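You operate a simulated robot arm through the tools that you are given. There is no shell and no other tool.

You are at the controls of a simulated two-armed robot. One attempt, no reset.

## Task
Warm the belt under the burner to 85-105 C at the card's speed, then stop it.
Fine: panel A's STOP; after it burner back over the brown tile, flap shut over START.

It is judged by the outcome, as a careful person would: the job done as asked, and still so three seconds after it is handed in. It fails if anything else is knocked over, pushed out of place, dropped, spilled or broken.

## Robot
Two 7-joint arms with fingered hands on one trunk that stands fixed in place. Base frame: the origin is at the foot of the trunk, x ahead of it, y to its left, z up. Lengths are in m, angles in rad, forces in N, time in s.
The left shoulder is at [0.08, 0.197, 1.34], the right one opposite. With the tool pointing down near the work surface each hand reaches from about 0.1 to 0.7 m from the base axis, measured 20 degrees to its own side. Payload 4 kg a hand.
The tool frame of a hand sits at the grasp point between the pads (the TCP): z along the fingers, y along the line on which they close. The tips reach 0.026 m beyond it. The gripper opens to 0.132 m; its body begins 0.073 m behind the TCP. The gripper is a hand of 4 fingers: y runs from the thumb to the fingers, the wrist lies at [0, 0, -0.239] in the tool frame.
Orientation is that of the tool frame in the base frame, as a unit quaternion [x, y, z, w]. With the fingers straight down and closing along the base's y, the tool's x points along the base's -x, its y along +y and its z along -z.

## Interface
- The arms move only by the tool drive_tool. It takes "left_plan", "right_plan" or both (then of equal length, played together; a hand with none holds still); each is a list of rows, each a list of 2 entries, a list of its own where there are three numbers: the shift along the base's x, y, z in units of 20 mm (1.0 is 20 mm), then the turn, a rotation vector about the base's x, y, z in units of 6 degrees (1.0 is 6 degrees). In form: [[[dx, dy, dz], [rx, ry, rz]], ...]. A call has 1 to 20 rows; each row shifts and turns the commanded pose from where the row before left it. A call with a number of a shift or a turn outside -1 to 1 is refused whole. Rows are played at 5 a second. More than 0.05 m and 0.15 rad between two rows, and nothing of the call is played. A pose out of reach is approached as far as the arm can. The call stops where the force on the tool passes 80 N (or 10 N more than at its start, if that is more) or the arm is blocked; 0.2 s more then pass. In this call time passes only in rows, and 0.2 s behind the last. The reply holds the time, the measured pose of the TCP, the force on the tool along the base axes, the opening and the grip force, in the units named above and with some noise, with the torque about the TCP (base axes, N m) and any sound that the robot's microphone picked up, and new pictures: "views" is both (left out), scene, wrist or none (wrist: the cameras of the hands that moved).
- Cameras (640 x 400 px; columns grow to the right, rows downward): "scene" is now at [0.1118, -0.0183, 1.5123]; the picture's right is [-0.25, -0.97, -0.00], its down [-0.63, 0.16, -0.76] and it looks along [0.73, -0.19, -0.65] (base axes); focal length 312 px, centre (320, 200). "left" rides on the left gripper at [-0.068, 0.002, -0.097] in its tool frame; the picture's right is [-0.03, -1.00, 0.00], its down [0.82, -0.02, -0.58] and it looks along [0.58, -0.01, 0.82] (tool axes); focal length 270 px, centre (320, 200). "right" rides on the right gripper at [0.068, 0.002, -0.097] in its tool frame; the picture's right is [-0.02, 1.00, 0.00], its down [-0.82, -0.02, -0.58] and it looks along [-0.58, -0.01, 0.82] (tool axes); focal length 270 px, centre (320, 200). There is no depth. A picture from a camera that has moved, and an enlarged one, comes with that camera's place and axes in the base frame and with its lens.
- move_column(by): slides the trunk up (or, below 0, down) by that many m; the arms and the scene camera ride with it, the base frame stays. It gives what a move gives, with no picture.
- finger_targets(finger1, finger2, finger3, thumb_bend, hand): sets how far each is bent, from 0 (flat) to 100 (curled in); at 30 the hand is open as for a grip, at 70 the pads meet at the TCP. One left out holds its place. A second passes; each finger stops where it meets its share of the squeeze, and holds until it gets a number again. It is the only way to open and close the hand. It gives what a move gives, with no picture; readings hold the bend of each and the force on the fingers (four entries, about 0 where the hand has none), thumb and palm.
- turn_head(pan, tilt): turns the head with the scene camera to pan (to the left, within 1.501 rad either way) and tilt (down, from -0.506 to 1.204), counted from straight ahead of the robot. It gives what a move gives, and a new picture of the scene camera.
- zoom(camera, box): a new picture of the part [left, top, right, bottom] of that camera's present view, enlarged. The clock stands still meanwhile.
- close_job(): hands the job in; it is judged then, once.

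Places have to be worked out from the pictures, the camera data and where the tool is seen. Open the grippers and draw the arms clear of the work before you hand the job in, unless the task says otherwise.

The tools are called after ">>>" as a command line: name --argument value ..., lists and objects as JSON in quotes. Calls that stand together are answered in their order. drive_tool: Moves the arms, as the interface text tells. Its arguments: {"type":"object","properties":{"left_plan":{"type":"array"},"right_plan":{"type":"array"},"views":{"type":"string","enum":["both","scene","wrist","none"]}},"required":[]} The other tools are called the same way: move_column (by) moves the trunk up or down; finger_targets (finger1, finger2, finger3, thumb_bend, hand) moves the fingers one by one; turn_head (pan, tilt) turns the head that bears the scene camera; zoom (camera, box) takes an enlarged picture of a part of a camera's view; close_job () hands the job in.

At the start:

```text
clock: 0.0
left_eef_pos: [0.6336, -0.0217, 1.2085]
left_orientation: [0.0, 1.0, 0.001, 0.0]
left_force: [-0.1, 1.0, 0.4]
left_torque: [0.01, -0.01, -0.01]
left_grip_width: 0.1317
left_grasp_force: 0.0
left_shape: jaw
left_bend: [30.0, 30.0, 30.0, 30.0]
left_finger forces: [0.0, 0.0, 0.0, 0.1, 0.1, 0.0]
right_eef_pos: [0.33, -0.2012, 0.8768]
right_orientation: [0.548, 0.477, 0.511, 0.459]
right_force: [0.0, -0.2, -0.2]
right_torque: [-0.01, -0.02, 0.01]
right_grip_width: 0.1317
right_grasp_force: 0.0
right_shape: jaw
right_bend: [30.0, 30.0, 30.0, 30.0]
right_finger forces: [0.0, 0.1, 0.0, 0.1, 0.0, 0.0]
trunk travel left (down, up): [-0.65, 0.19]
head pan, tilt (commanded): [-0.248, 0.712]
```

scene: 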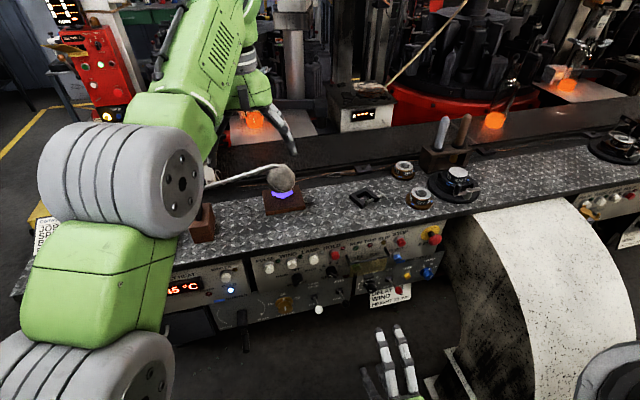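
right: 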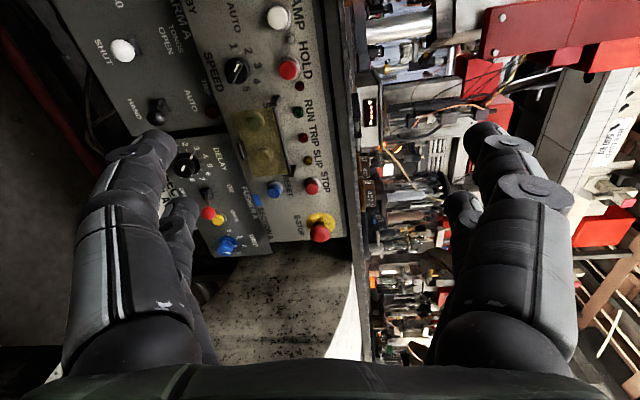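
left: 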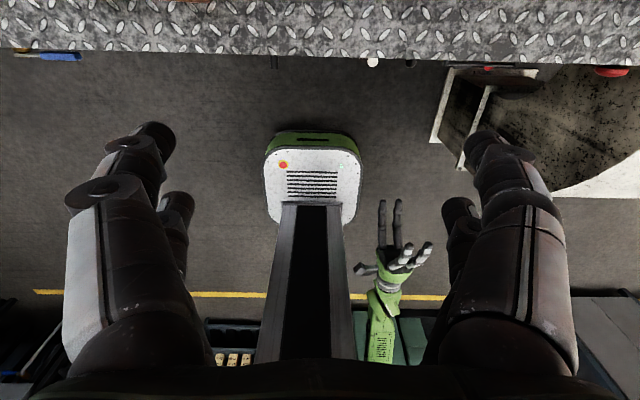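

The pictures show a glass-working bench with control panels on its front face and a burner somewhere on the deck. I'll look more closely before I move anything.

>>> zoom --camera "scene" --box '[160, 220, 460, 360]'

>>> zoom --camera "scene" --box '[200, 60, 520, 260]'

>>> zoom --camera "right" --box '[70, 0, 390, 270]'

```text
2.13 times, centred on (310, 290) of scene
camera zoom: at [0.1118, -0.0183, 1.5123], right [-0.25, -0.97, 0.0], down [-0.63, 0.16, -0.76], along [0.73, -0.19, -0.65], focal length 667 px, centre (341, 8)
```

zoom: 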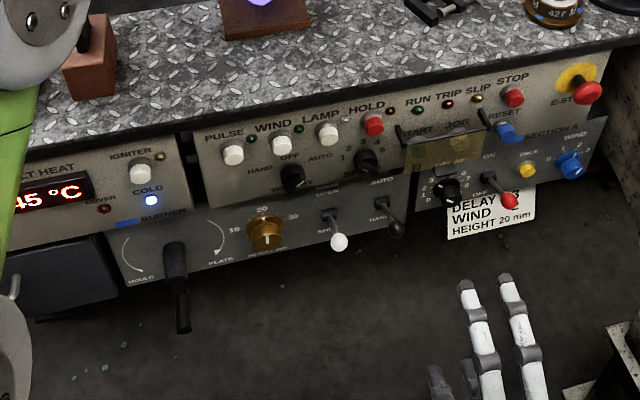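

```text
2.00 times, centred on (360, 160) of scene
camera zoom: at [0.1118, -0.0183, 1.5123], right [-0.25, -0.97, 0.0], down [-0.63, 0.16, -0.76], along [0.73, -0.19, -0.65], focal length 625 px, centre (240, 280)
```

zoom: 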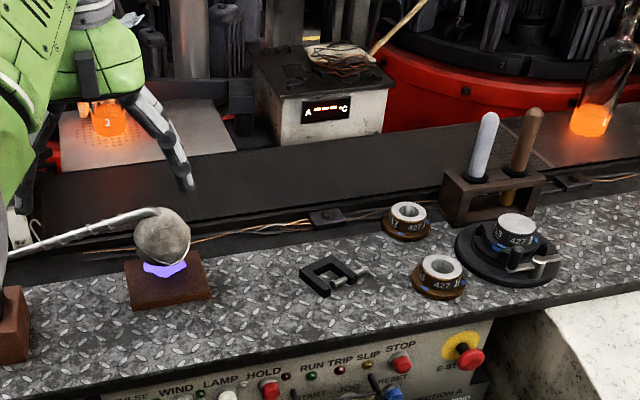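

```text
1.48 times, centred on (230, 135) of right
camera zoom: at [0.2341, -0.132, 0.8921], right [0.05, -0.15, 0.99], down [-0.59, -0.8, -0.09], along [0.8, -0.58, -0.13], focal length 400 px, centre (453, 296)
```

zoom: 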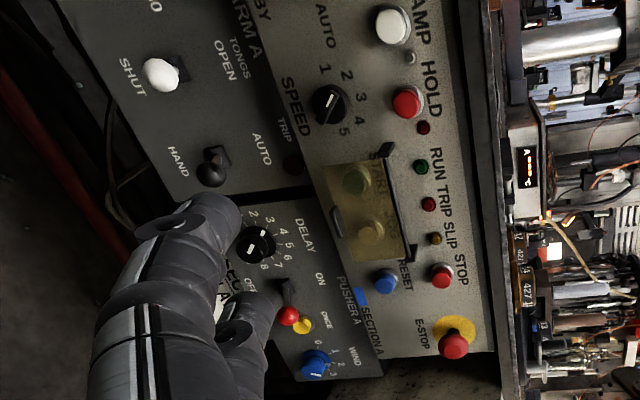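

The left arm hides the left end of the bench, where the burner pivot, the belt-heat panel and a job card appear to be. I'll turn the head to see what is there.

>>> turn_head --pan 0.35 --tilt 0.75

```text
clock: 1.0
left_eef_pos: [0.6338, -0.0225, 1.2092]
left_orientation: [-0.001, 1.0, 0.0, 0.0]
left_force: [0.2, 0.4, -0.2]
left_torque: [0.02, 0.0, -0.03]
left_grip_width: 0.1319
left_grasp_force: 0.1
left_shape: jaw
left_bend: [30.0, 30.0, 30.0, 30.0]
left_finger forces: [0.0, 0.0, 0.0, 0.1, 0.0, 0.0]
right_eef_pos: [0.3286, -0.2016, 0.878]
right_orientation: [0.548, 0.477, 0.512, 0.458]
right_force: [0.2, 0.8, 0.9]
right_torque: [0.01, 0.02, 0.0]
right_grip_width: 0.1322
right_grasp_force: 0.0
right_shape: jaw
right_bend: [30.0, 30.0, 30.0, 30.0]
right_finger forces: [0.0, 0.0, 0.0, 0.0, 0.0, 0.0]
trunk travel left (down, up): [-0.65, 0.19]
head pan, tilt (commanded): [0.351, 0.75]
camera scene: at [0.1078, 0.0308, 1.5092], right [0.34, -0.94, 0.0], down [-0.64, -0.23, -0.73], along [0.69, 0.25, -0.68], focal length 312 px, centre (320, 200)
```

scene: 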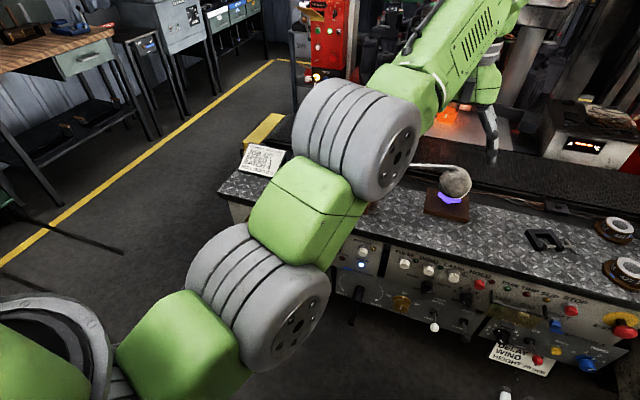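

>>> zoom --camera "scene" --box '[215, 120, 315, 190]'

>>> zoom --camera "scene" --box '[340, 140, 560, 280]'

```text
5.71 times, centred on (265, 155) of scene
camera zoom: at [0.1078, 0.0308, 1.5092], right [0.34, -0.94, 0.0], down [-0.64, -0.23, -0.73], along [0.69, 0.25, -0.68], focal length 1786 px, centre (634, 457)
```

zoom: 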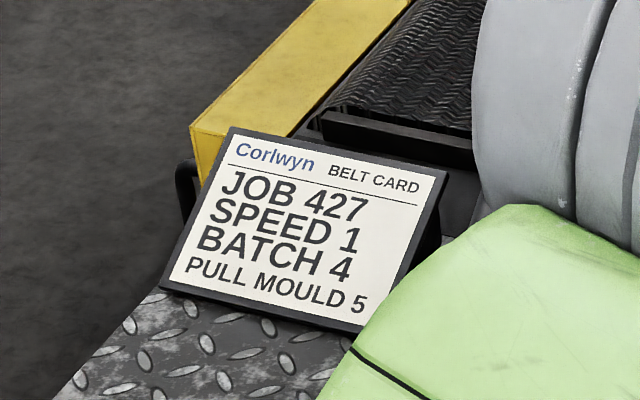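

```text
2.86 times, centred on (450, 210) of scene
camera zoom: at [0.1078, 0.0308, 1.5092], right [0.34, -0.94, 0.0], down [-0.64, -0.23, -0.73], along [0.69, 0.25, -0.68], focal length 893 px, centre (-51, 171)
```

zoom: 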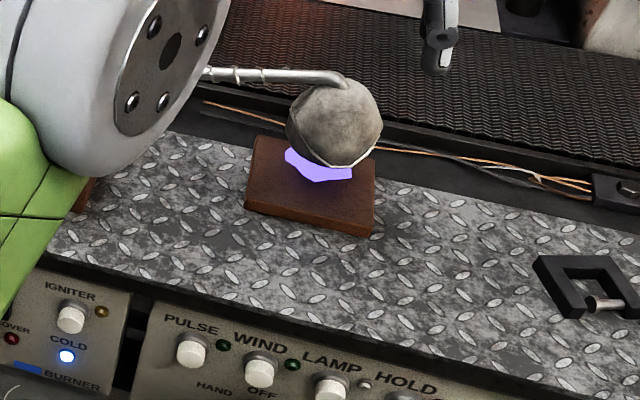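

The belt card reads JOB 427, SPEED 1. Next I'll look at the right side for other panels and cards.

>>> turn_head --pan -0.7 --tilt 0.7

```text
clock: 2.3
left_eef_pos: [0.6337, -0.0219, 1.2085]
left_orientation: [0.001, 1.0, 0.0, 0.0]
left_force: [0.6, -0.1, 0.7]
left_torque: [0.01, 0.01, -0.01]
left_grip_width: 0.132
left_grasp_force: 0.0
left_shape: jaw
left_bend: [30.0, 30.0, 30.0, 30.0]
left_finger forces: [0.0, 0.1, 0.0, 0.0, 0.0, 0.0]
right_eef_pos: [0.3299, -0.2009, 0.8774]
right_orientation: [0.548, 0.477, 0.512, 0.458]
right_force: [0.6, 0.1, 0.6]
right_torque: [0.0, 0.0, 0.01]
right_grip_width: 0.132
right_grasp_force: 0.2
right_shape: jaw
right_bend: [30.0, 30.0, 30.0, 30.0]
right_finger forces: [0.0, 0.0, 0.0, 0.0, 0.0, 0.0]
trunk travel left (down, up): [-0.65, 0.19]
head pan, tilt (commanded): [-0.7, 0.7]
camera scene: at [0.095, -0.0522, 1.5134], right [-0.64, -0.77, 0.0], down [-0.49, 0.41, -0.76], along [0.59, -0.49, -0.64], focal length 312 px, centre (320, 200)
```

scene: 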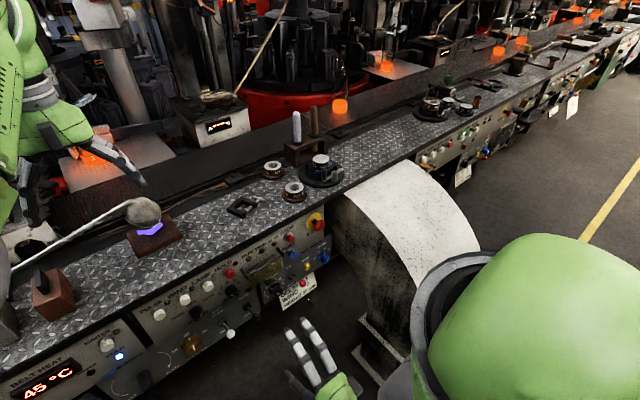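

>>> zoom --camera "scene" --box '[0, 180, 340, 400]'

>>> zoom --camera "scene" --box '[120, 210, 340, 340]'

>>> zoom --camera "scene" --box '[0, 180, 200, 330]'

```text
1.82 times, centred on (170, 290) of scene
camera zoom: at [0.095, -0.0522, 1.5134], right [-0.64, -0.77, 0.0], down [-0.49, 0.41, -0.76], along [0.59, -0.49, -0.64], focal length 568 px, centre (593, 36)
```

zoom: 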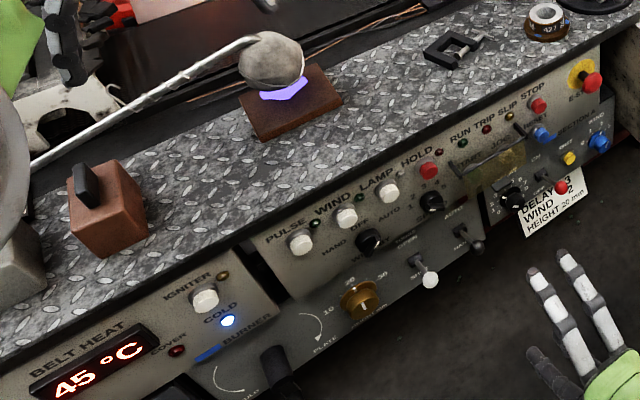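

```text
2.91 times, centred on (230, 275) of scene
camera zoom: at [0.095, -0.0522, 1.5134], right [-0.64, -0.77, 0.0], down [-0.49, 0.41, -0.76], along [0.59, -0.49, -0.64], focal length 909 px, centre (582, -18)
```

zoom: 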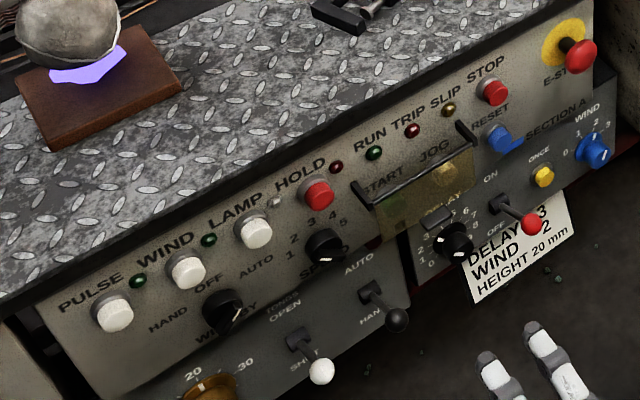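

```text
2.67 times, centred on (100, 255) of scene
camera zoom: at [0.095, -0.0522, 1.5134], right [-0.64, -0.77, 0.0], down [-0.49, 0.41, -0.76], along [0.59, -0.49, -0.64], focal length 833 px, centre (907, 53)
```

zoom: 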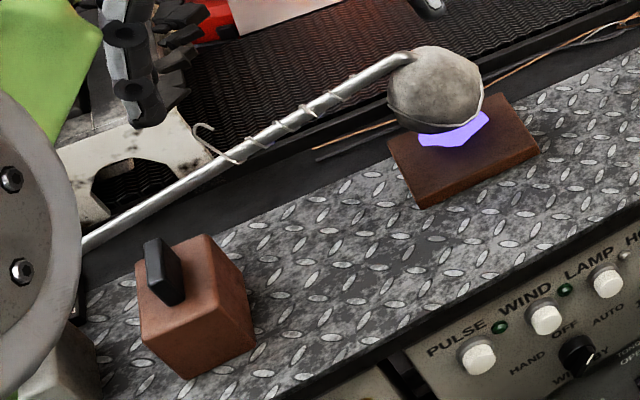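

The whole bench belongs to one line and section A is nearest. I'll retract the left arm so I can see the burner pivot and the belt-heat panel it is hiding.

>>> drive_tool --left_plan '[[[-1, 0.5, 0], [0, 0, 0]], [[-1, 0.8, 0], [0, 0, 0]], [[-1, 1, 0], [0, 0, 0]], [[-1, 1, 0], [0, 0, 0]], [[-1, 1, 0], [0, 0, 0]], [[-1, 1, 0], [0, 0, 0]], [[-1, 1, 0], [0, 0, 0]], [[-1, 1, 0], [0, 0, 0]], [[-1, 1, 0], [0, 0, 0]], [[-1, 1, 0], [0, 0, 0]], [[-1, 1, 0], [0, 0, 0]], [[-1, 1, 0], [0, 0, 0]], [[-1, 1, 0], [0, 0, 0]], [[-1, 1, 0], [0, 0, 0]]]' --views "both"

>>> turn_head --pan 0.1 --tilt 0.75

```text
clock: 5.3
left_eef_pos: [0.6405, 0.1698, 1.1256]
left_orientation: [-0.001, 1.0, -0.001, 0.001]
left_force: [-0.4, -0.2, 0.4]
left_torque: [0.0, -0.02, -0.02]
left_grip_width: 0.1318
left_grasp_force: 0.1
left_shape: jaw
left_bend: [30.0, 30.0, 30.0, 30.0]
left_finger forces: [0.0, 0.0, 0.0, 0.0, 0.1, 0.1]
left hand out of reach, approached as far as the arm can: row 1, 2, 3, 4, 5, 6, 7, 8, 9, 10, 11, 12, 13, 14
right_eef_pos: [0.3285, -0.1998, 0.8761]
right_orientation: [0.547, 0.478, 0.512, 0.459]
right_force: [0.3, -0.3, 0.5]
right_torque: [0.01, 0.02, 0.01]
right_grip_width: 0.1317
right_grasp_force: 0.2
right_shape: jaw
right_bend: [30.0, 30.0, 30.0, 30.0]
right_finger forces: [0.1, 0.0, 0.0, 0.0, 0.0, 0.1]
trunk travel left (down, up): [-0.65, 0.19]
head pan, tilt (commanded): [-0.7, 0.7]
camera scene: at [0.0947, -0.0511, 1.5135], right [-0.64, -0.76, 0.0], down [-0.49, 0.41, -0.77], along [0.59, -0.49, -0.64], focal length 312 px, centre (320, 200)
camera left: at [0.7082, 0.1714, 1.2234], right [0.03, -1.0, 0.0], down [-0.82, -0.02, 0.58], along [-0.58, -0.02, -0.82], focal length 270 px, centre (320, 200)
```

scene: 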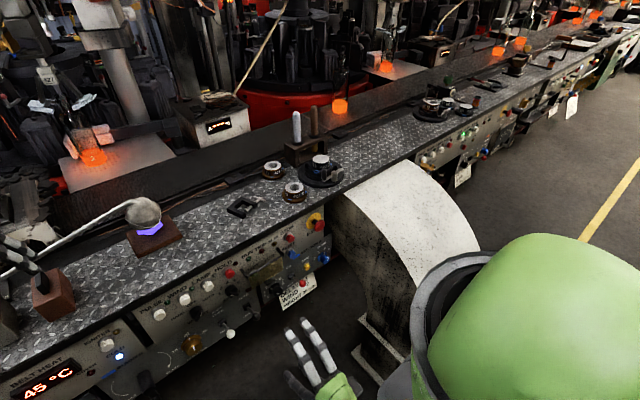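
left: 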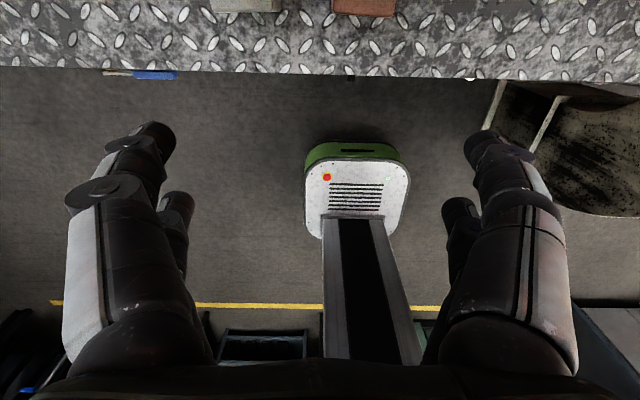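

```text
clock: 6.4
left_eef_pos: [0.6404, 0.1677, 1.1251]
left_orientation: [0.0, 1.0, 0.0, 0.001]
left_force: [-0.4, -0.3, 0.0]
left_torque: [0.01, 0.01, -0.02]
left_grip_width: 0.132
left_grasp_force: 0.0
left_shape: jaw
left_bend: [30.0, 30.0, 30.0, 30.0]
left_finger forces: [0.0, 0.0, 0.1, 0.0, 0.0, 0.1]
right_eef_pos: [0.3292, -0.2019, 0.8776]
right_orientation: [0.548, 0.477, 0.512, 0.459]
right_force: [-0.4, 0.4, 0.3]
right_torque: [0.02, 0.03, 0.01]
right_grip_width: 0.1315
right_grasp_force: 0.0
right_shape: jaw
right_bend: [30.0, 30.0, 30.0, 30.0]
right_finger forces: [0.0, 0.0, 0.1, 0.0, 0.0, 0.0]
trunk travel left (down, up): [-0.65, 0.19]
head pan, tilt (commanded): [0.099, 0.75]
camera scene: at [0.1124, 0.0108, 1.5092], right [0.1, -1.0, 0.0], down [-0.68, -0.07, -0.73], along [0.73, 0.07, -0.68], focal length 312 px, centre (320, 200)
```

scene: 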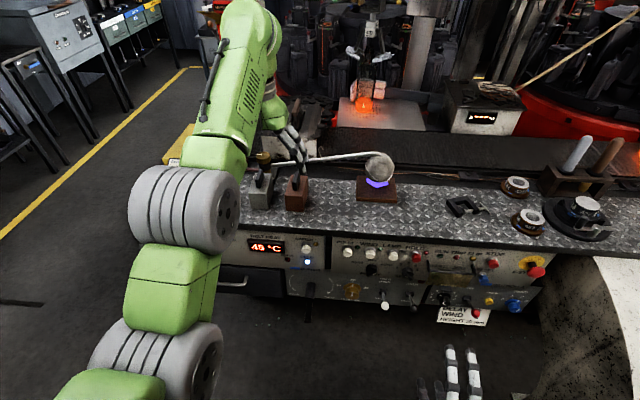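

The left hand stopped at about [0.64, 0.17, 1.13], short of the commanded spot because retracting it was out of reach. I'll zoom in on the burner, block and panel, now partly uncovered.

>>> zoom --camera "scene" --box '[230, 120, 430, 245]'

>>> zoom --camera "scene" --box '[220, 220, 400, 330]'

>>> zoom --camera "scene" --box '[380, 220, 560, 330]'

```text
3.20 times, centred on (330, 182) of scene
camera zoom: at [0.1124, 0.0108, 1.5092], right [0.1, -1.0, 0.0], down [-0.68, -0.07, -0.73], along [0.73, 0.07, -0.68], focal length 1000 px, centre (288, 256)
```

zoom: 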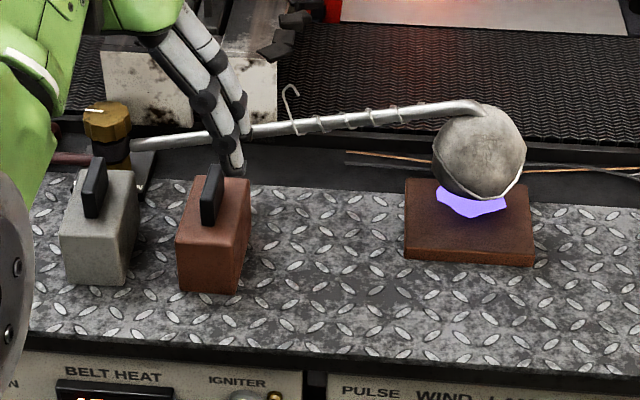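

```text
3.56 times, centred on (310, 275) of scene
camera zoom: at [0.1124, 0.0108, 1.5092], right [0.1, -1.0, 0.0], down [-0.68, -0.07, -0.73], along [0.73, 0.07, -0.68], focal length 1111 px, centre (356, -67)
```

zoom: 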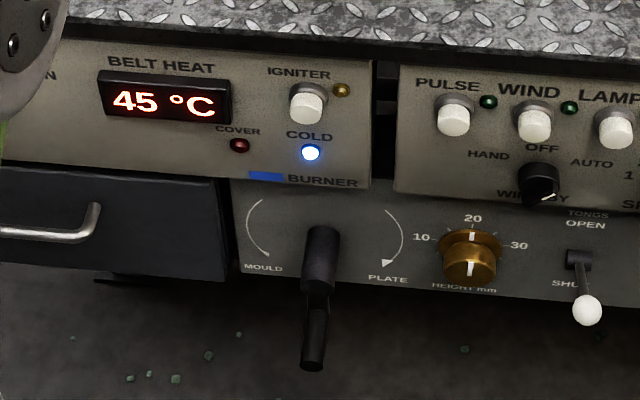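

```text
3.56 times, centred on (470, 275) of scene
camera zoom: at [0.1124, 0.0108, 1.5092], right [0.1, -1.0, 0.0], down [-0.68, -0.07, -0.73], along [0.73, 0.07, -0.68], focal length 1111 px, centre (-213, -67)
```

zoom: 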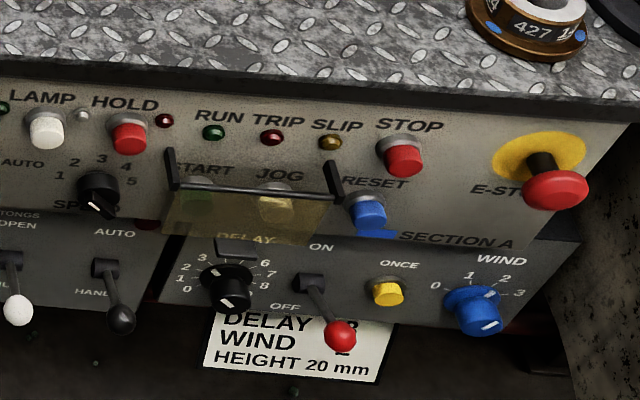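

The burner is a grey ball on a rod, pivoted at a post near (0.85, 0.24), with its head over the brown tile at about (0.85, -0.09, 0.97). The belt lies beyond the deck. I'll use the right wrist camera to look closely at the panel knobs and the flap.

>>> zoom --camera "right" --box '[200, 40, 280, 110]'

>>> zoom --camera "right" --box '[210, 80, 370, 260]'

>>> drive_tool --left_plan '[[[0, 0, 0], [0, 0, 0]]]' --views "none"

```text
5.71 times, centred on (240, 75) of right
camera zoom: at [0.2341, -0.1319, 0.8921], right [0.05, -0.15, 0.99], down [-0.59, -0.8, -0.09], along [0.8, -0.58, -0.13], focal length 1544 px, centre (777, 914)
```

zoom: 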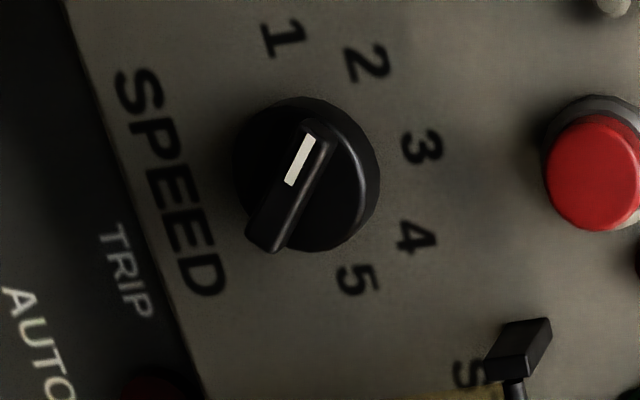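

```text
2.22 times, centred on (290, 170) of right
camera zoom: at [0.2341, -0.1319, 0.8921], right [0.05, -0.15, 0.99], down [-0.59, -0.8, -0.09], along [0.8, -0.58, -0.13], focal length 601 px, centre (387, 267)
```

zoom: 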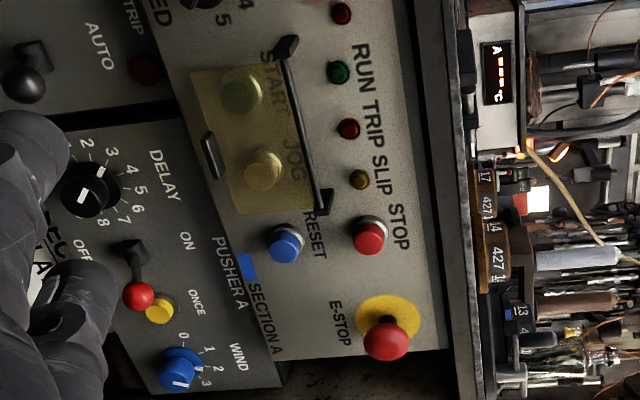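

```text
clock: 6.8
left_eef_pos: [0.6412, 0.1676, 1.1263]
left_orientation: [0.0, 1.0, 0.001, 0.001]
left_force: [-1.1, 0.4, 0.1]
left_torque: [-0.01, 0.0, -0.03]
left_grip_width: 0.1318
left_grasp_force: 0.0
left_shape: jaw
left_bend: [30.0, 30.0, 30.0, 30.0]
left_finger forces: [0.0, 0.1, 0.1, 0.0, 0.1, 0.0]
right_eef_pos: [0.3291, -0.2011, 0.8773]
right_orientation: [0.549, 0.476, 0.512, 0.458]
right_force: [-0.1, -0.1, 0.6]
right_torque: [-0.01, 0.02, -0.02]
right_grip_width: 0.132
right_grasp_force: 0.0
right_shape: jaw
right_bend: [30.0, 30.0, 30.0, 30.0]
right_finger forces: [0.1, 0.1, 0.1, 0.0, 0.0, 0.0]
trunk travel left (down, up): [-0.65, 0.19]
head pan, tilt (commanded): [0.099, 0.75]
```

The SPEED knob points at 2 and the card says 1. The flap over START and JOG is hinged along its top, with a tab at the bottom. I'll turn the left hand to point forward, keeping well clear of the bench.

>>> drive_tool --left_plan '[[[0, 0, 0], [0.8, -0.8, -0.8]], [[0, 0, 0], [0.8, -0.8, -0.8]], [[0, 0, 0], [0.8, -0.8, -0.8]], [[0, 0, 0], [0.8, -0.8, -0.8]], [[0, 0, 0], [0.8, -0.8, -0.8]], [[0, 0, 0], [0.8, -0.8, -0.8]], [[0, 0, 0], [0.8, -0.8, -0.8]]]' --views "scene"

```text
clock: 8.4
left_eef_pos: [0.6401, 0.1685, 1.1274]
left_orientation: [0.281, 0.873, 0.281, 0.282]
left_force: [0.6, -0.7, -0.1]
left_torque: [0.01, 0.01, -0.01]
left_grip_width: 0.1317
left_grasp_force: 0.1
left_shape: jaw
left_bend: [30.0, 30.0, 30.0, 30.0]
left_finger forces: [0.0, 0.0, 0.0, 0.1, 0.1, 0.0]
right_eef_pos: [0.328, -0.2009, 0.8783]
right_orientation: [0.548, 0.477, 0.511, 0.459]
right_force: [0.0, -0.2, -0.4]
right_torque: [0.0, 0.03, 0.0]
right_grip_width: 0.1321
right_grasp_force: 0.0
right_shape: jaw
right_bend: [30.0, 30.0, 30.0, 30.0]
right_finger forces: [0.0, 0.0, 0.0, 0.0, 0.0, 0.0]
trunk travel left (down, up): [-0.65, 0.19]
head pan, tilt (commanded): [0.099, 0.75]
camera scene: at [0.1114, 0.0109, 1.5093], right [0.1, -1.0, 0.0], down [-0.68, -0.07, -0.73], along [0.73, 0.07, -0.68], focal length 312 px, centre (320, 200)
```

scene: 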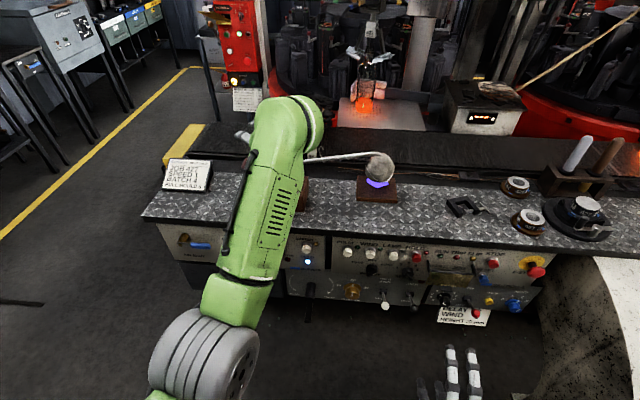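

The turn works and the commanded pose follows the measured one. I'll finish the turn and draw the hand back toward the robot and to the left.

>>> drive_tool --left_plan '[[[-0.3, 0.3, 0], [0.8, -0.8, -0.8]], [[-0.3, 0.3, 0], [0.8, -0.8, -0.8]], [[-0.5, 0.5, 0], [0.8, -0.8, -0.8]], [[-0.7, 0.5, 0], [0.8, -0.8, -0.8]], [[-0.7, 0.5, 0], [0.8, -0.8, -0.8]], [[-0.7, 0.5, 0], [0.8, -0.8, -0.8]], [[-0.7, 0.5, 0], [0.8, -0.8, -0.8]], [[-0.7, 0.5, 0], [0.35, -0.35, -0.35]], [[-0.7, 0.5, 0], [0, 0, 0]], [[-0.7, 0.5, 0], [0, 0, 0]], [[-0.7, 0.5, 0], [0, 0, 0]]]' --views "both"

```text
clock: 10.8
left_eef_pos: [0.5813, 0.188, 1.0835]
left_orientation: [0.497, 0.501, 0.502, 0.5]
left_force: [-1.0, -1.0, -0.2]
left_torque: [0.0, 0.0, -0.04]
left_grip_width: 0.1319
left_grasp_force: 0.0
left_shape: jaw
left_bend: [30.0, 30.0, 30.0, 30.0]
left_finger forces: [0.0, 0.0, 0.0, 0.0, 0.0, 0.0]
left hand out of reach, approached as far as the arm can: row 7, 8, 9, 10, 11
right_eef_pos: [0.3285, -0.2001, 0.8776]
right_orientation: [0.548, 0.478, 0.511, 0.458]
right_force: [-0.4, 0.0, 0.1]
right_torque: [0.0, 0.02, -0.01]
right_grip_width: 0.132
right_grasp_force: 0.1
right_shape: jaw
right_bend: [30.0, 30.0, 30.0, 30.0]
right_finger forces: [0.0, 0.0, 0.0, 0.0, 0.0, 0.1]
trunk travel left (down, up): [-0.65, 0.19]
head pan, tilt (commanded): [0.099, 0.75]
camera scene: at [0.1127, 0.0108, 1.5091], right [0.1, -1.0, 0.0], down [-0.68, -0.07, -0.73], along [0.73, 0.07, -0.68], focal length 312 px, centre (320, 200)
camera left: at [0.4849, 0.1178, 1.0857], right [0.0, -0.03, -1.0], down [-0.58, 0.81, -0.02], along [0.81, 0.58, -0.01], focal length 270 px, centre (320, 200)
```

scene: 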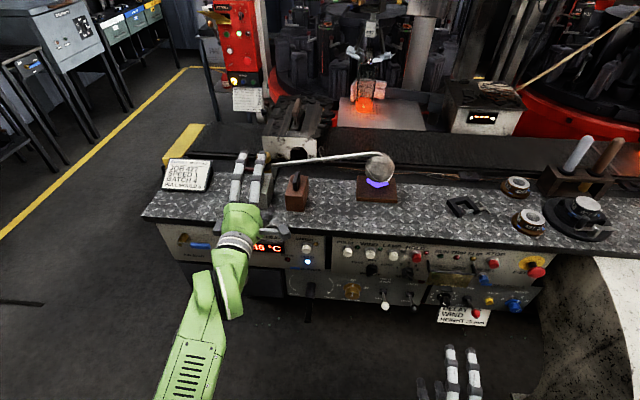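
left: 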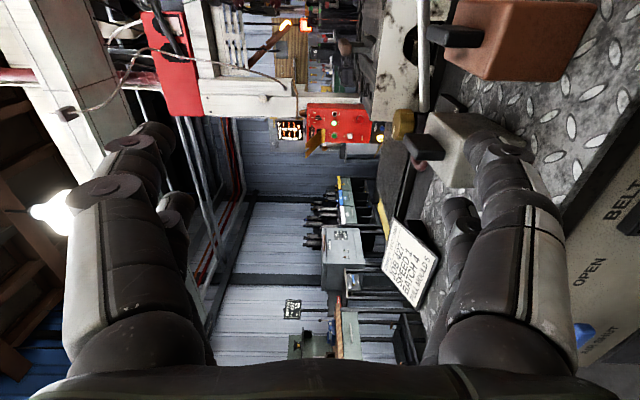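

The burner and the left part of the bench are now in clear view. I'll zoom in on them.

>>> zoom --camera "scene" --box '[140, 130, 420, 310]'

>>> zoom --camera "scene" --box '[150, 215, 330, 310]'

>>> zoom --camera "left" --box '[300, 0, 640, 380]'

>>> zoom --camera "scene" --box '[240, 130, 420, 220]'

```text
2.22 times, centred on (280, 220) of scene
camera zoom: at [0.1127, 0.0108, 1.5091], right [0.1, -1.0, 0.0], down [-0.68, -0.07, -0.73], along [0.73, 0.07, -0.68], focal length 694 px, centre (409, 156)
```

zoom: 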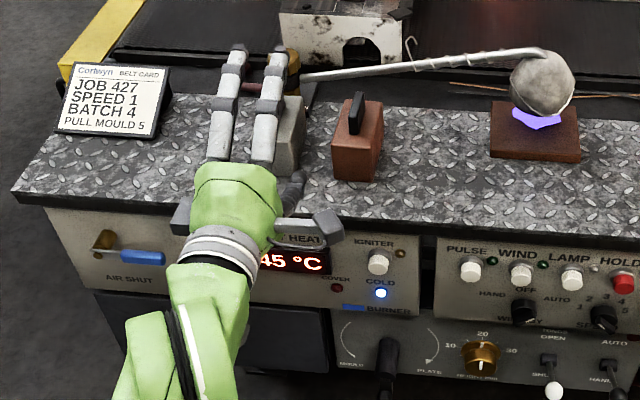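

```text
3.56 times, centred on (240, 262) of scene
camera zoom: at [0.1127, 0.0108, 1.5091], right [0.1, -1.0, 0.0], down [-0.68, -0.07, -0.73], along [0.73, 0.07, -0.68], focal length 1111 px, centre (604, -22)
```

zoom: 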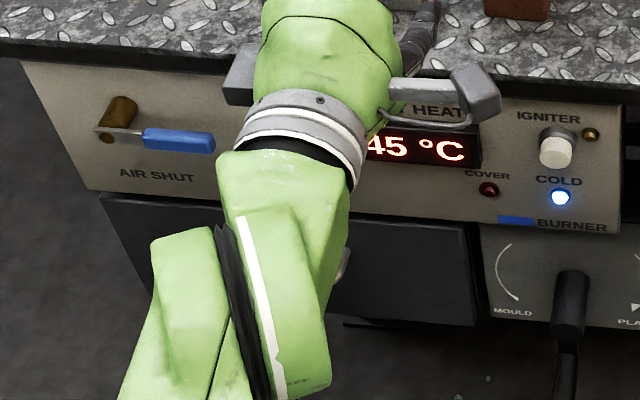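

```text
1.05 times, centred on (470, 190) of left (not enlarged: the box is as wide or as high as the picture)
camera zoom: at [0.4849, 0.1178, 1.0857], right [0.0, -0.03, -1.0], down [-0.58, 0.81, -0.02], along [0.81, 0.58, -0.01], focal length 284 px, centre (162, 210)
```

zoom: 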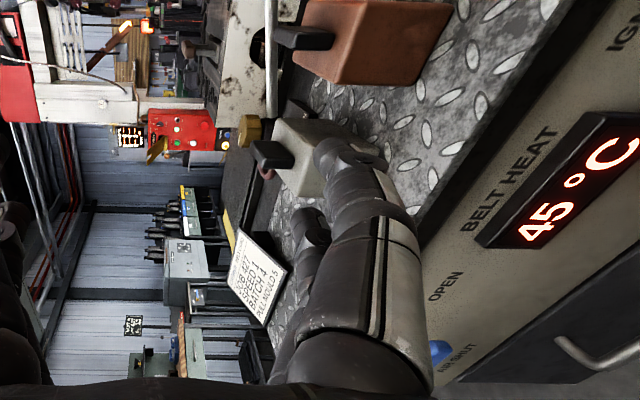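

```text
3.56 times, centred on (330, 175) of scene
camera zoom: at [0.1127, 0.0108, 1.5091], right [0.1, -1.0, 0.0], down [-0.68, -0.07, -0.73], along [0.73, 0.07, -0.68], focal length 1111 px, centre (284, 289)
```

zoom: 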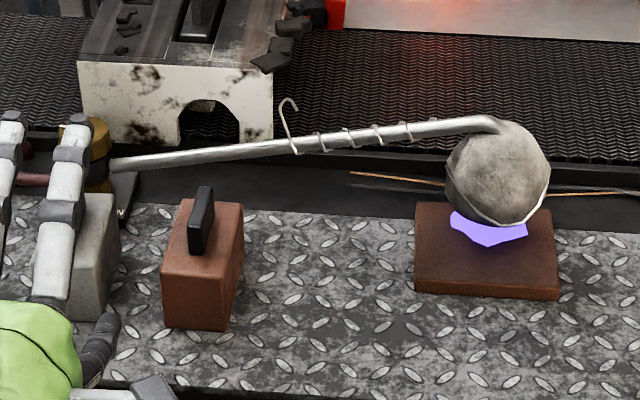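

The left hand now points forward above the deck edge. I'll look closely at both hands to learn their finger layout.

>>> zoom --camera "scene" --box '[400, 330, 520, 400]'

>>> zoom --camera "scene" --box '[190, 140, 300, 250]'

>>> finger_targets --hand "right" --finger1 5 --finger2 100 --finger3 100 --thumb_bend 100

>>> drive_tool --right_plan '[[[0, 0, 0], [0, 0, 0]]]' --views "both"

```text
5.33 times, centred on (460, 365) of scene
camera zoom: at [0.1127, 0.0108, 1.5091], right [0.1, -1.0, 0.0], down [-0.68, -0.07, -0.73], along [0.73, 0.07, -0.68], focal length 1667 px, centre (-427, -680)
```

zoom: 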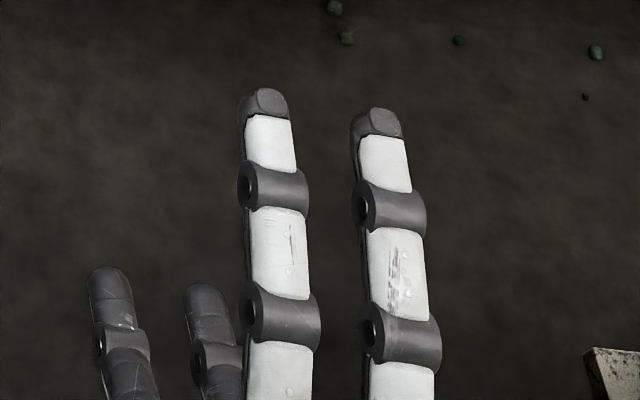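

```text
3.64 times, centred on (245, 195) of scene
camera zoom: at [0.1127, 0.0108, 1.5091], right [0.1, -1.0, 0.0], down [-0.68, -0.07, -0.73], along [0.73, 0.07, -0.68], focal length 1136 px, centre (593, 218)
```

zoom: 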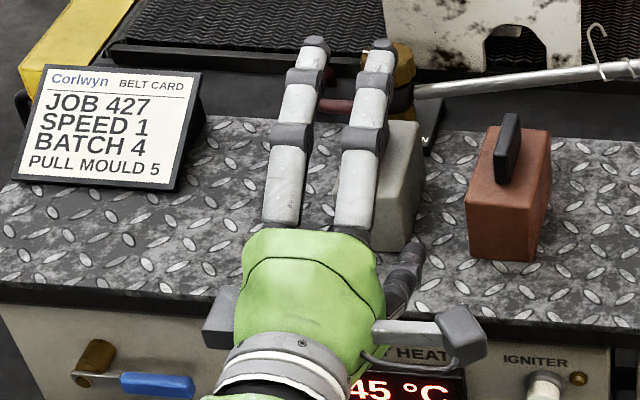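

```text
clock: 11.8
left_eef_pos: [0.5816, 0.1873, 1.0825]
left_orientation: [0.497, 0.501, 0.502, 0.5]
left_force: [0.6, 0.2, -0.6]
left_torque: [0.02, 0.02, -0.02]
left_grip_width: 0.1321
left_grasp_force: 0.2
left_shape: jaw
left_bend: [30.0, 30.0, 30.0, 30.0]
left_finger forces: [0.1, 0.0, 0.0, 0.0, 0.0, 0.0]
right_eef_pos: [0.3291, -0.1999, 0.8779]
right_orientation: [0.548, 0.477, 0.512, 0.458]
right_force: [0.1, 0.3, -0.4]
right_torque: [0.04, -0.01, 0.0]
right_grip_width: 0.0592
right_grasp_force: 0.1
right_shape: fingers
right_bend: [5.0, 77.0, 77.0, 100.0]
right_finger forces: [0.0, 0.0, 0.1, 0.0, 0.0, 0.0]
trunk travel left (down, up): [-0.65, 0.19]
head pan, tilt (commanded): [0.099, 0.75]
```

```text
clock: 12.2
left_eef_pos: [0.581, 0.1863, 1.0838]
left_orientation: [0.498, 0.5, 0.503, 0.5]
left_force: [0.2, 0.4, 0.7]
left_torque: [0.03, -0.02, -0.03]
left_grip_width: 0.1318
left_grasp_force: 0.1
left_shape: jaw
left_bend: [30.0, 30.0, 30.0, 30.0]
left_finger forces: [0.1, 0.0, 0.1, 0.0, 0.0, 0.0]
right_eef_pos: [0.329, -0.2004, 0.8773]
right_orientation: [0.548, 0.477, 0.512, 0.459]
right_force: [0.0, -0.5, -0.3]
right_torque: [-0.04, 0.02, -0.03]
right_grip_width: 0.0594
right_grasp_force: 0.0
right_shape: fingers
right_bend: [5.0, 80.0, 80.0, 100.0]
right_finger forces: [0.0, 0.0, 0.1, 0.1, 0.0, 0.1]
trunk travel left (down, up): [-0.65, 0.19]
head pan, tilt (commanded): [0.099, 0.75]
camera scene: at [0.1122, 0.0107, 1.5092], right [0.1, -1.0, 0.0], down [-0.68, -0.07, -0.73], along [0.73, 0.07, -0.68], focal length 312 px, centre (320, 200)
camera right: at [0.234, -0.1319, 0.8921], right [0.05, -0.15, 0.99], down [-0.59, -0.8, -0.09], along [0.8, -0.58, -0.13], focal length 270 px, centre (320, 200)
```

scene: 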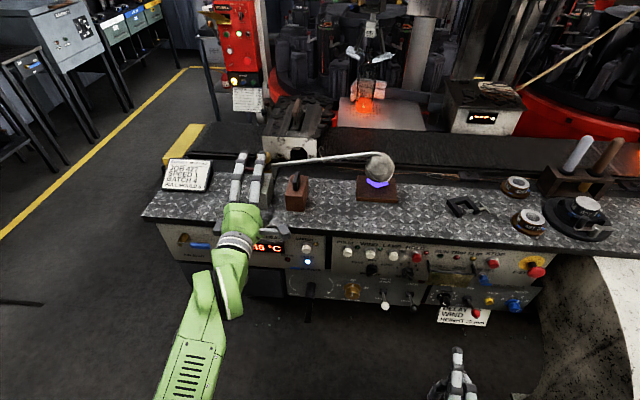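
right: 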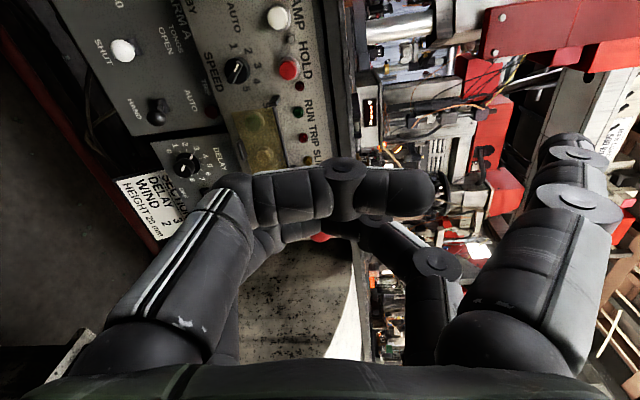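

The right hand now shows finger1 extended with the others curled. I'll zoom in to locate the fingertip relative to the TCP.

>>> zoom --camera "scene" --box '[410, 330, 530, 400]'

>>> zoom --camera "right" --box '[60, 80, 640, 400]'

```text
5.33 times, centred on (470, 365) of scene
camera zoom: at [0.1122, 0.0107, 1.5092], right [0.1, -1.0, 0.0], down [-0.68, -0.07, -0.73], along [0.73, 0.07, -0.68], focal length 1667 px, centre (-480, -680)
```

zoom: 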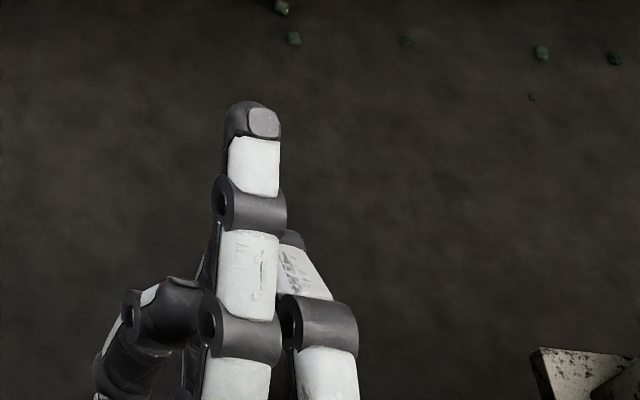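

```text
1.10 times, centred on (350, 240) of right
camera zoom: at [0.234, -0.1319, 0.8921], right [0.05, -0.15, 0.99], down [-0.59, -0.8, -0.09], along [0.8, -0.58, -0.13], focal length 298 px, centre (287, 156)
```

zoom: 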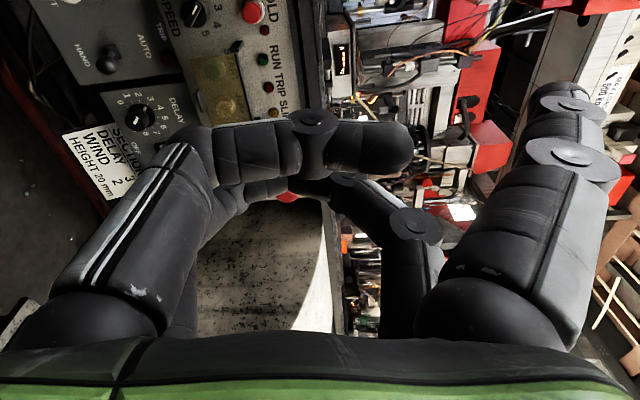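

The SPEED knob is at about (0.655, -0.19, 0.742). Its dial marks are 45° apart, it points at 2, and position 1 lies straight to the left. Both arms will reach better with the trunk lower, so I'll raise the left hand well above the bench first and then lower the trunk.

>>> drive_tool --left_plan '[[[0.6, -0.3, 1], [0, 0, 0]], [[0.6, -0.3, 1], [0, 0, 0]], [[0.6, -0.3, 1], [0, 0, 0]], [[0.6, -0.3, 1], [0, 0, 0]], [[0.6, -0.3, 1], [0, 0, 0]], [[0.6, -0.3, 1], [0, 0, 0]], [[0.6, -0.3, 1], [0, 0, 0]], [[0.6, -0.3, 1], [0, 0, 0]], [[0.6, -0.3, 1], [0, 0, 0]], [[0.6, -0.3, 1], [0, 0, 0]]]' --views "none"

>>> move_column --by -0.2

>>> turn_head --pan -0.1 --tilt 0.65

```text
clock: 14.4
left_eef_pos: [0.7052, 0.0889, 1.2564]
left_orientation: [0.497, 0.502, 0.501, 0.5]
left_force: [-0.5, 0.0, 0.0]
left_torque: [-0.01, 0.0, -0.01]
left_grip_width: 0.1319
left_grasp_force: 0.1
left_shape: jaw
left_bend: [30.0, 30.0, 30.0, 30.0]
left_finger forces: [0.0, 0.1, 0.1, 0.0, 0.0, 0.0]
left hand out of reach, approached as far as the arm can: row 2, 3, 4, 5, 6, 7, 8, 9, 10
right_eef_pos: [0.3299, -0.2021, 0.8776]
right_orientation: [0.548, 0.477, 0.512, 0.458]
right_force: [0.1, 0.4, -0.2]
right_torque: [0.01, 0.01, 0.01]
right_grip_width: 0.0596
right_grasp_force: 0.1
right_shape: fingers
right_bend: [5.0, 96.0, 96.0, 100.0]
right_finger forces: [0.0, 0.0, 0.0, 0.1, 0.1, 0.0]
trunk travel left (down, up): [-0.65, 0.19]
head pan, tilt (commanded): [0.099, 0.75]
```

```text
clock: 16.6
left_eef_pos: [0.7051, 0.0887, 1.0574]
left_orientation: [0.497, 0.501, 0.502, 0.5]
left_force: [-0.7, 0.0, -0.2]
left_torque: [0.02, 0.05, 0.0]
left_grip_width: 0.1321
left_grasp_force: 0.0
left_shape: jaw
left_bend: [30.0, 30.0, 30.0, 30.0]
left_finger forces: [0.0, 0.0, 0.0, 0.0, 0.1, 0.1]
right_eef_pos: [0.3291, -0.2009, 0.676]
right_orientation: [0.548, 0.478, 0.511, 0.459]
right_force: [-0.1, 0.4, 0.8]
right_torque: [-0.01, -0.03, 0.02]
right_grip_width: 0.0593
right_grasp_force: 0.0
right_shape: fingers
right_bend: [5.0, 96.0, 96.0, 100.0]
right_finger forces: [0.0, 0.0, 0.0, 0.0, 0.0, 0.0]
trunk travel left (down, up): [-0.45, 0.39]
head pan, tilt (commanded): [0.099, 0.75]
```

```text
clock: 17.3
left_eef_pos: [0.7053, 0.0881, 1.0578]
left_orientation: [0.496, 0.501, 0.503, 0.5]
left_force: [1.2, 0.2, -0.3]
left_torque: [0.0, 0.01, -0.01]
left_grip_width: 0.132
left_grasp_force: 0.0
left_shape: jaw
left_bend: [30.0, 30.0, 30.0, 30.0]
left_finger forces: [0.0, 0.0, 0.1, 0.1, 0.0, 0.0]
right_eef_pos: [0.3288, -0.2013, 0.6776]
right_orientation: [0.548, 0.476, 0.512, 0.459]
right_force: [1.1, -0.1, 0.5]
right_torque: [-0.02, -0.02, 0.01]
right_grip_width: 0.059
right_grasp_force: 0.0
right_shape: fingers
right_bend: [5.0, 96.0, 96.0, 100.0]
right_finger forces: [0.0, 0.1, 0.0, 0.0, 0.1, 0.0]
trunk travel left (down, up): [-0.45, 0.39]
head pan, tilt (commanded): [-0.099, 0.649]
camera scene: at [0.1162, -0.0061, 1.3177], right [-0.1, -1.0, 0.0], down [-0.6, 0.06, -0.8], along [0.79, -0.08, -0.6], focal length 312 px, centre (320, 200)
```

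scene: 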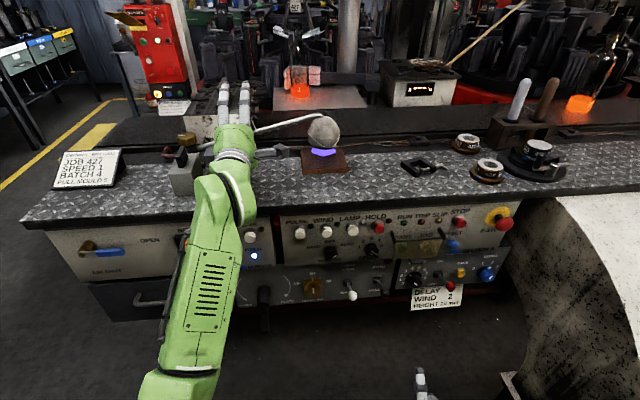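

The left hand hovers over the deck, clear of everything. I'll set the right hand's fingers to a narrow opening, roll the hand 45° to match the knob bar, and bring it in front of the SPEED knob.

>>> finger_targets --hand "right" --finger1 52 --finger2 52 --finger3 52 --thumb_bend 52

>>> drive_tool --right_plan '[[[0, 0, 0], [0, -0.53, 0.15]], [[0.8, 0.05, 0.4], [0.8, 0, 0]], [[0.8, 0.05, 0.4], [0.8, 0, 0]], [[0.8, 0.05, 0.4], [0.8, 0, 0]], [[0.8, 0.05, 0.4], [0.8, 0, 0]], [[0.8, 0.05, 0.4], [0.8, 0, 0]], [[0.8, 0.05, 0.4], [0.8, 0, 0]], [[0.8, 0.05, 0.4], [0.8, 0, 0]], [[0.8, 0.1, 0.4], [0.75, 0, 0]]]' --views "both"

```text
clock: 18.3
left_eef_pos: [0.706, 0.0898, 1.0564]
left_orientation: [0.496, 0.501, 0.502, 0.501]
left_force: [-0.4, -0.8, 0.6]
left_torque: [-0.01, -0.01, 0.01]
left_grip_width: 0.132
left_grasp_force: 0.0
left_shape: jaw
left_bend: [30.0, 30.0, 30.0, 30.0]
left_finger forces: [0.1, 0.1, 0.1, 0.0, 0.0, 0.1]
right_eef_pos: [0.3297, -0.1995, 0.6774]
right_orientation: [0.548, 0.477, 0.511, 0.459]
right_force: [0.2, 0.0, 0.6]
right_torque: [0.02, 0.03, 0.0]
right_grip_width: 0.0595
right_grasp_force: 0.1
right_shape: fingers
right_bend: [52.0, 52.0, 52.0, 52.0]
right_finger forces: [0.0, 0.1, 0.1, 0.0, 0.0, 0.0]
trunk travel left (down, up): [-0.45, 0.39]
head pan, tilt (commanded): [-0.099, 0.649]
```

```text
clock: 20.3
left_eef_pos: [0.7061, 0.0871, 1.0569]
left_orientation: [0.496, 0.502, 0.502, 0.5]
left_force: [0.1, 0.2, 0.2]
left_torque: [0.02, -0.04, -0.03]
left_grip_width: 0.1321
left_grasp_force: 0.0
left_shape: jaw
left_bend: [30.0, 30.0, 30.0, 30.0]
left_finger forces: [0.1, 0.0, 0.0, 0.1, 0.0, 0.0]
right_eef_pos: [0.4586, -0.1974, 0.75]
right_orientation: [0.653, 0.27, 0.654, 0.27]
right_force: [-0.5, 0.9, 0.8]
right_torque: [0.03, -0.01, 0.0]
right_grip_width: 0.0593
right_grasp_force: 0.1
right_shape: fingers
right_bend: [52.0, 52.0, 52.0, 52.0]
right_finger forces: [0.0, 0.0, 0.1, 0.0, 0.0, 0.1]
right hand out of reach, approached as far as the arm can: row 1
trunk travel left (down, up): [-0.45, 0.39]
head pan, tilt (commanded): [-0.099, 0.649]
camera scene: at [0.1164, -0.0064, 1.3177], right [-0.1, -1.0, 0.0], down [-0.6, 0.06, -0.8], along [0.79, -0.08, -0.6], focal length 312 px, centre (320, 200)
camera right: at [0.3621, -0.1516, 0.7987], right [0.0, -0.73, 0.69], down [-0.58, -0.56, -0.59], along [0.82, -0.4, -0.42], focal length 270 px, centre (320, 200)
```

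scene: 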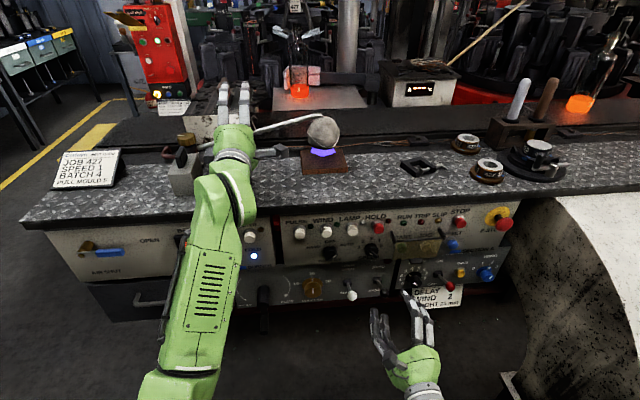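
right: 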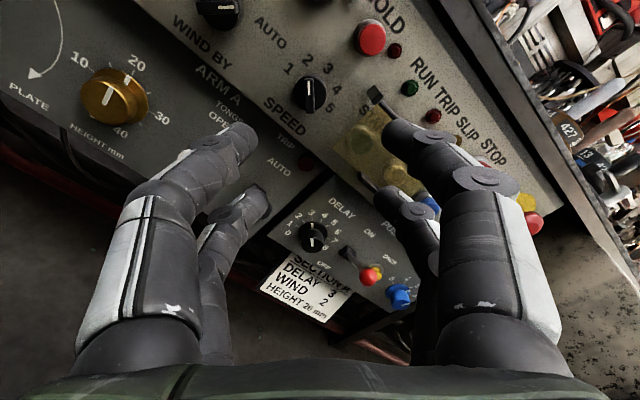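

The hand is aligned at a 45° roll. The knob centre works out to (-0.192, 0.7415) in y and z. I'll zoom in to check clearance between the fingers and the flap before moving in.

>>> zoom --camera "right" --box '[240, 30, 480, 200]'

>>> zoom --camera "scene" --box '[270, 190, 530, 330]'

```text
2.35 times, centred on (360, 115) of right
camera zoom: at [0.3621, -0.1516, 0.7987], right [0.0, -0.73, 0.69], down [-0.58, -0.56, -0.59], along [0.82, -0.4, -0.42], focal length 636 px, centre (226, 400)
```

zoom: 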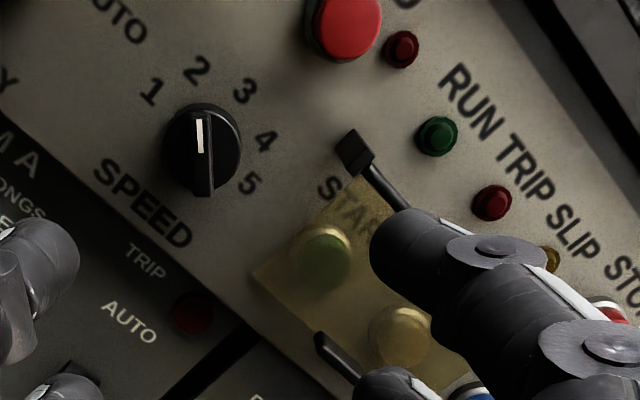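

```text
2.46 times, centred on (400, 260) of scene
camera zoom: at [0.1164, -0.0064, 1.3177], right [-0.1, -1.0, 0.0], down [-0.6, 0.06, -0.8], along [0.79, -0.08, -0.6], focal length 769 px, centre (123, 52)
```

zoom: 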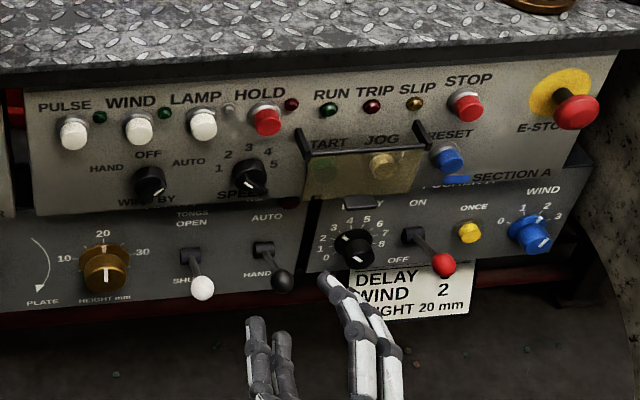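

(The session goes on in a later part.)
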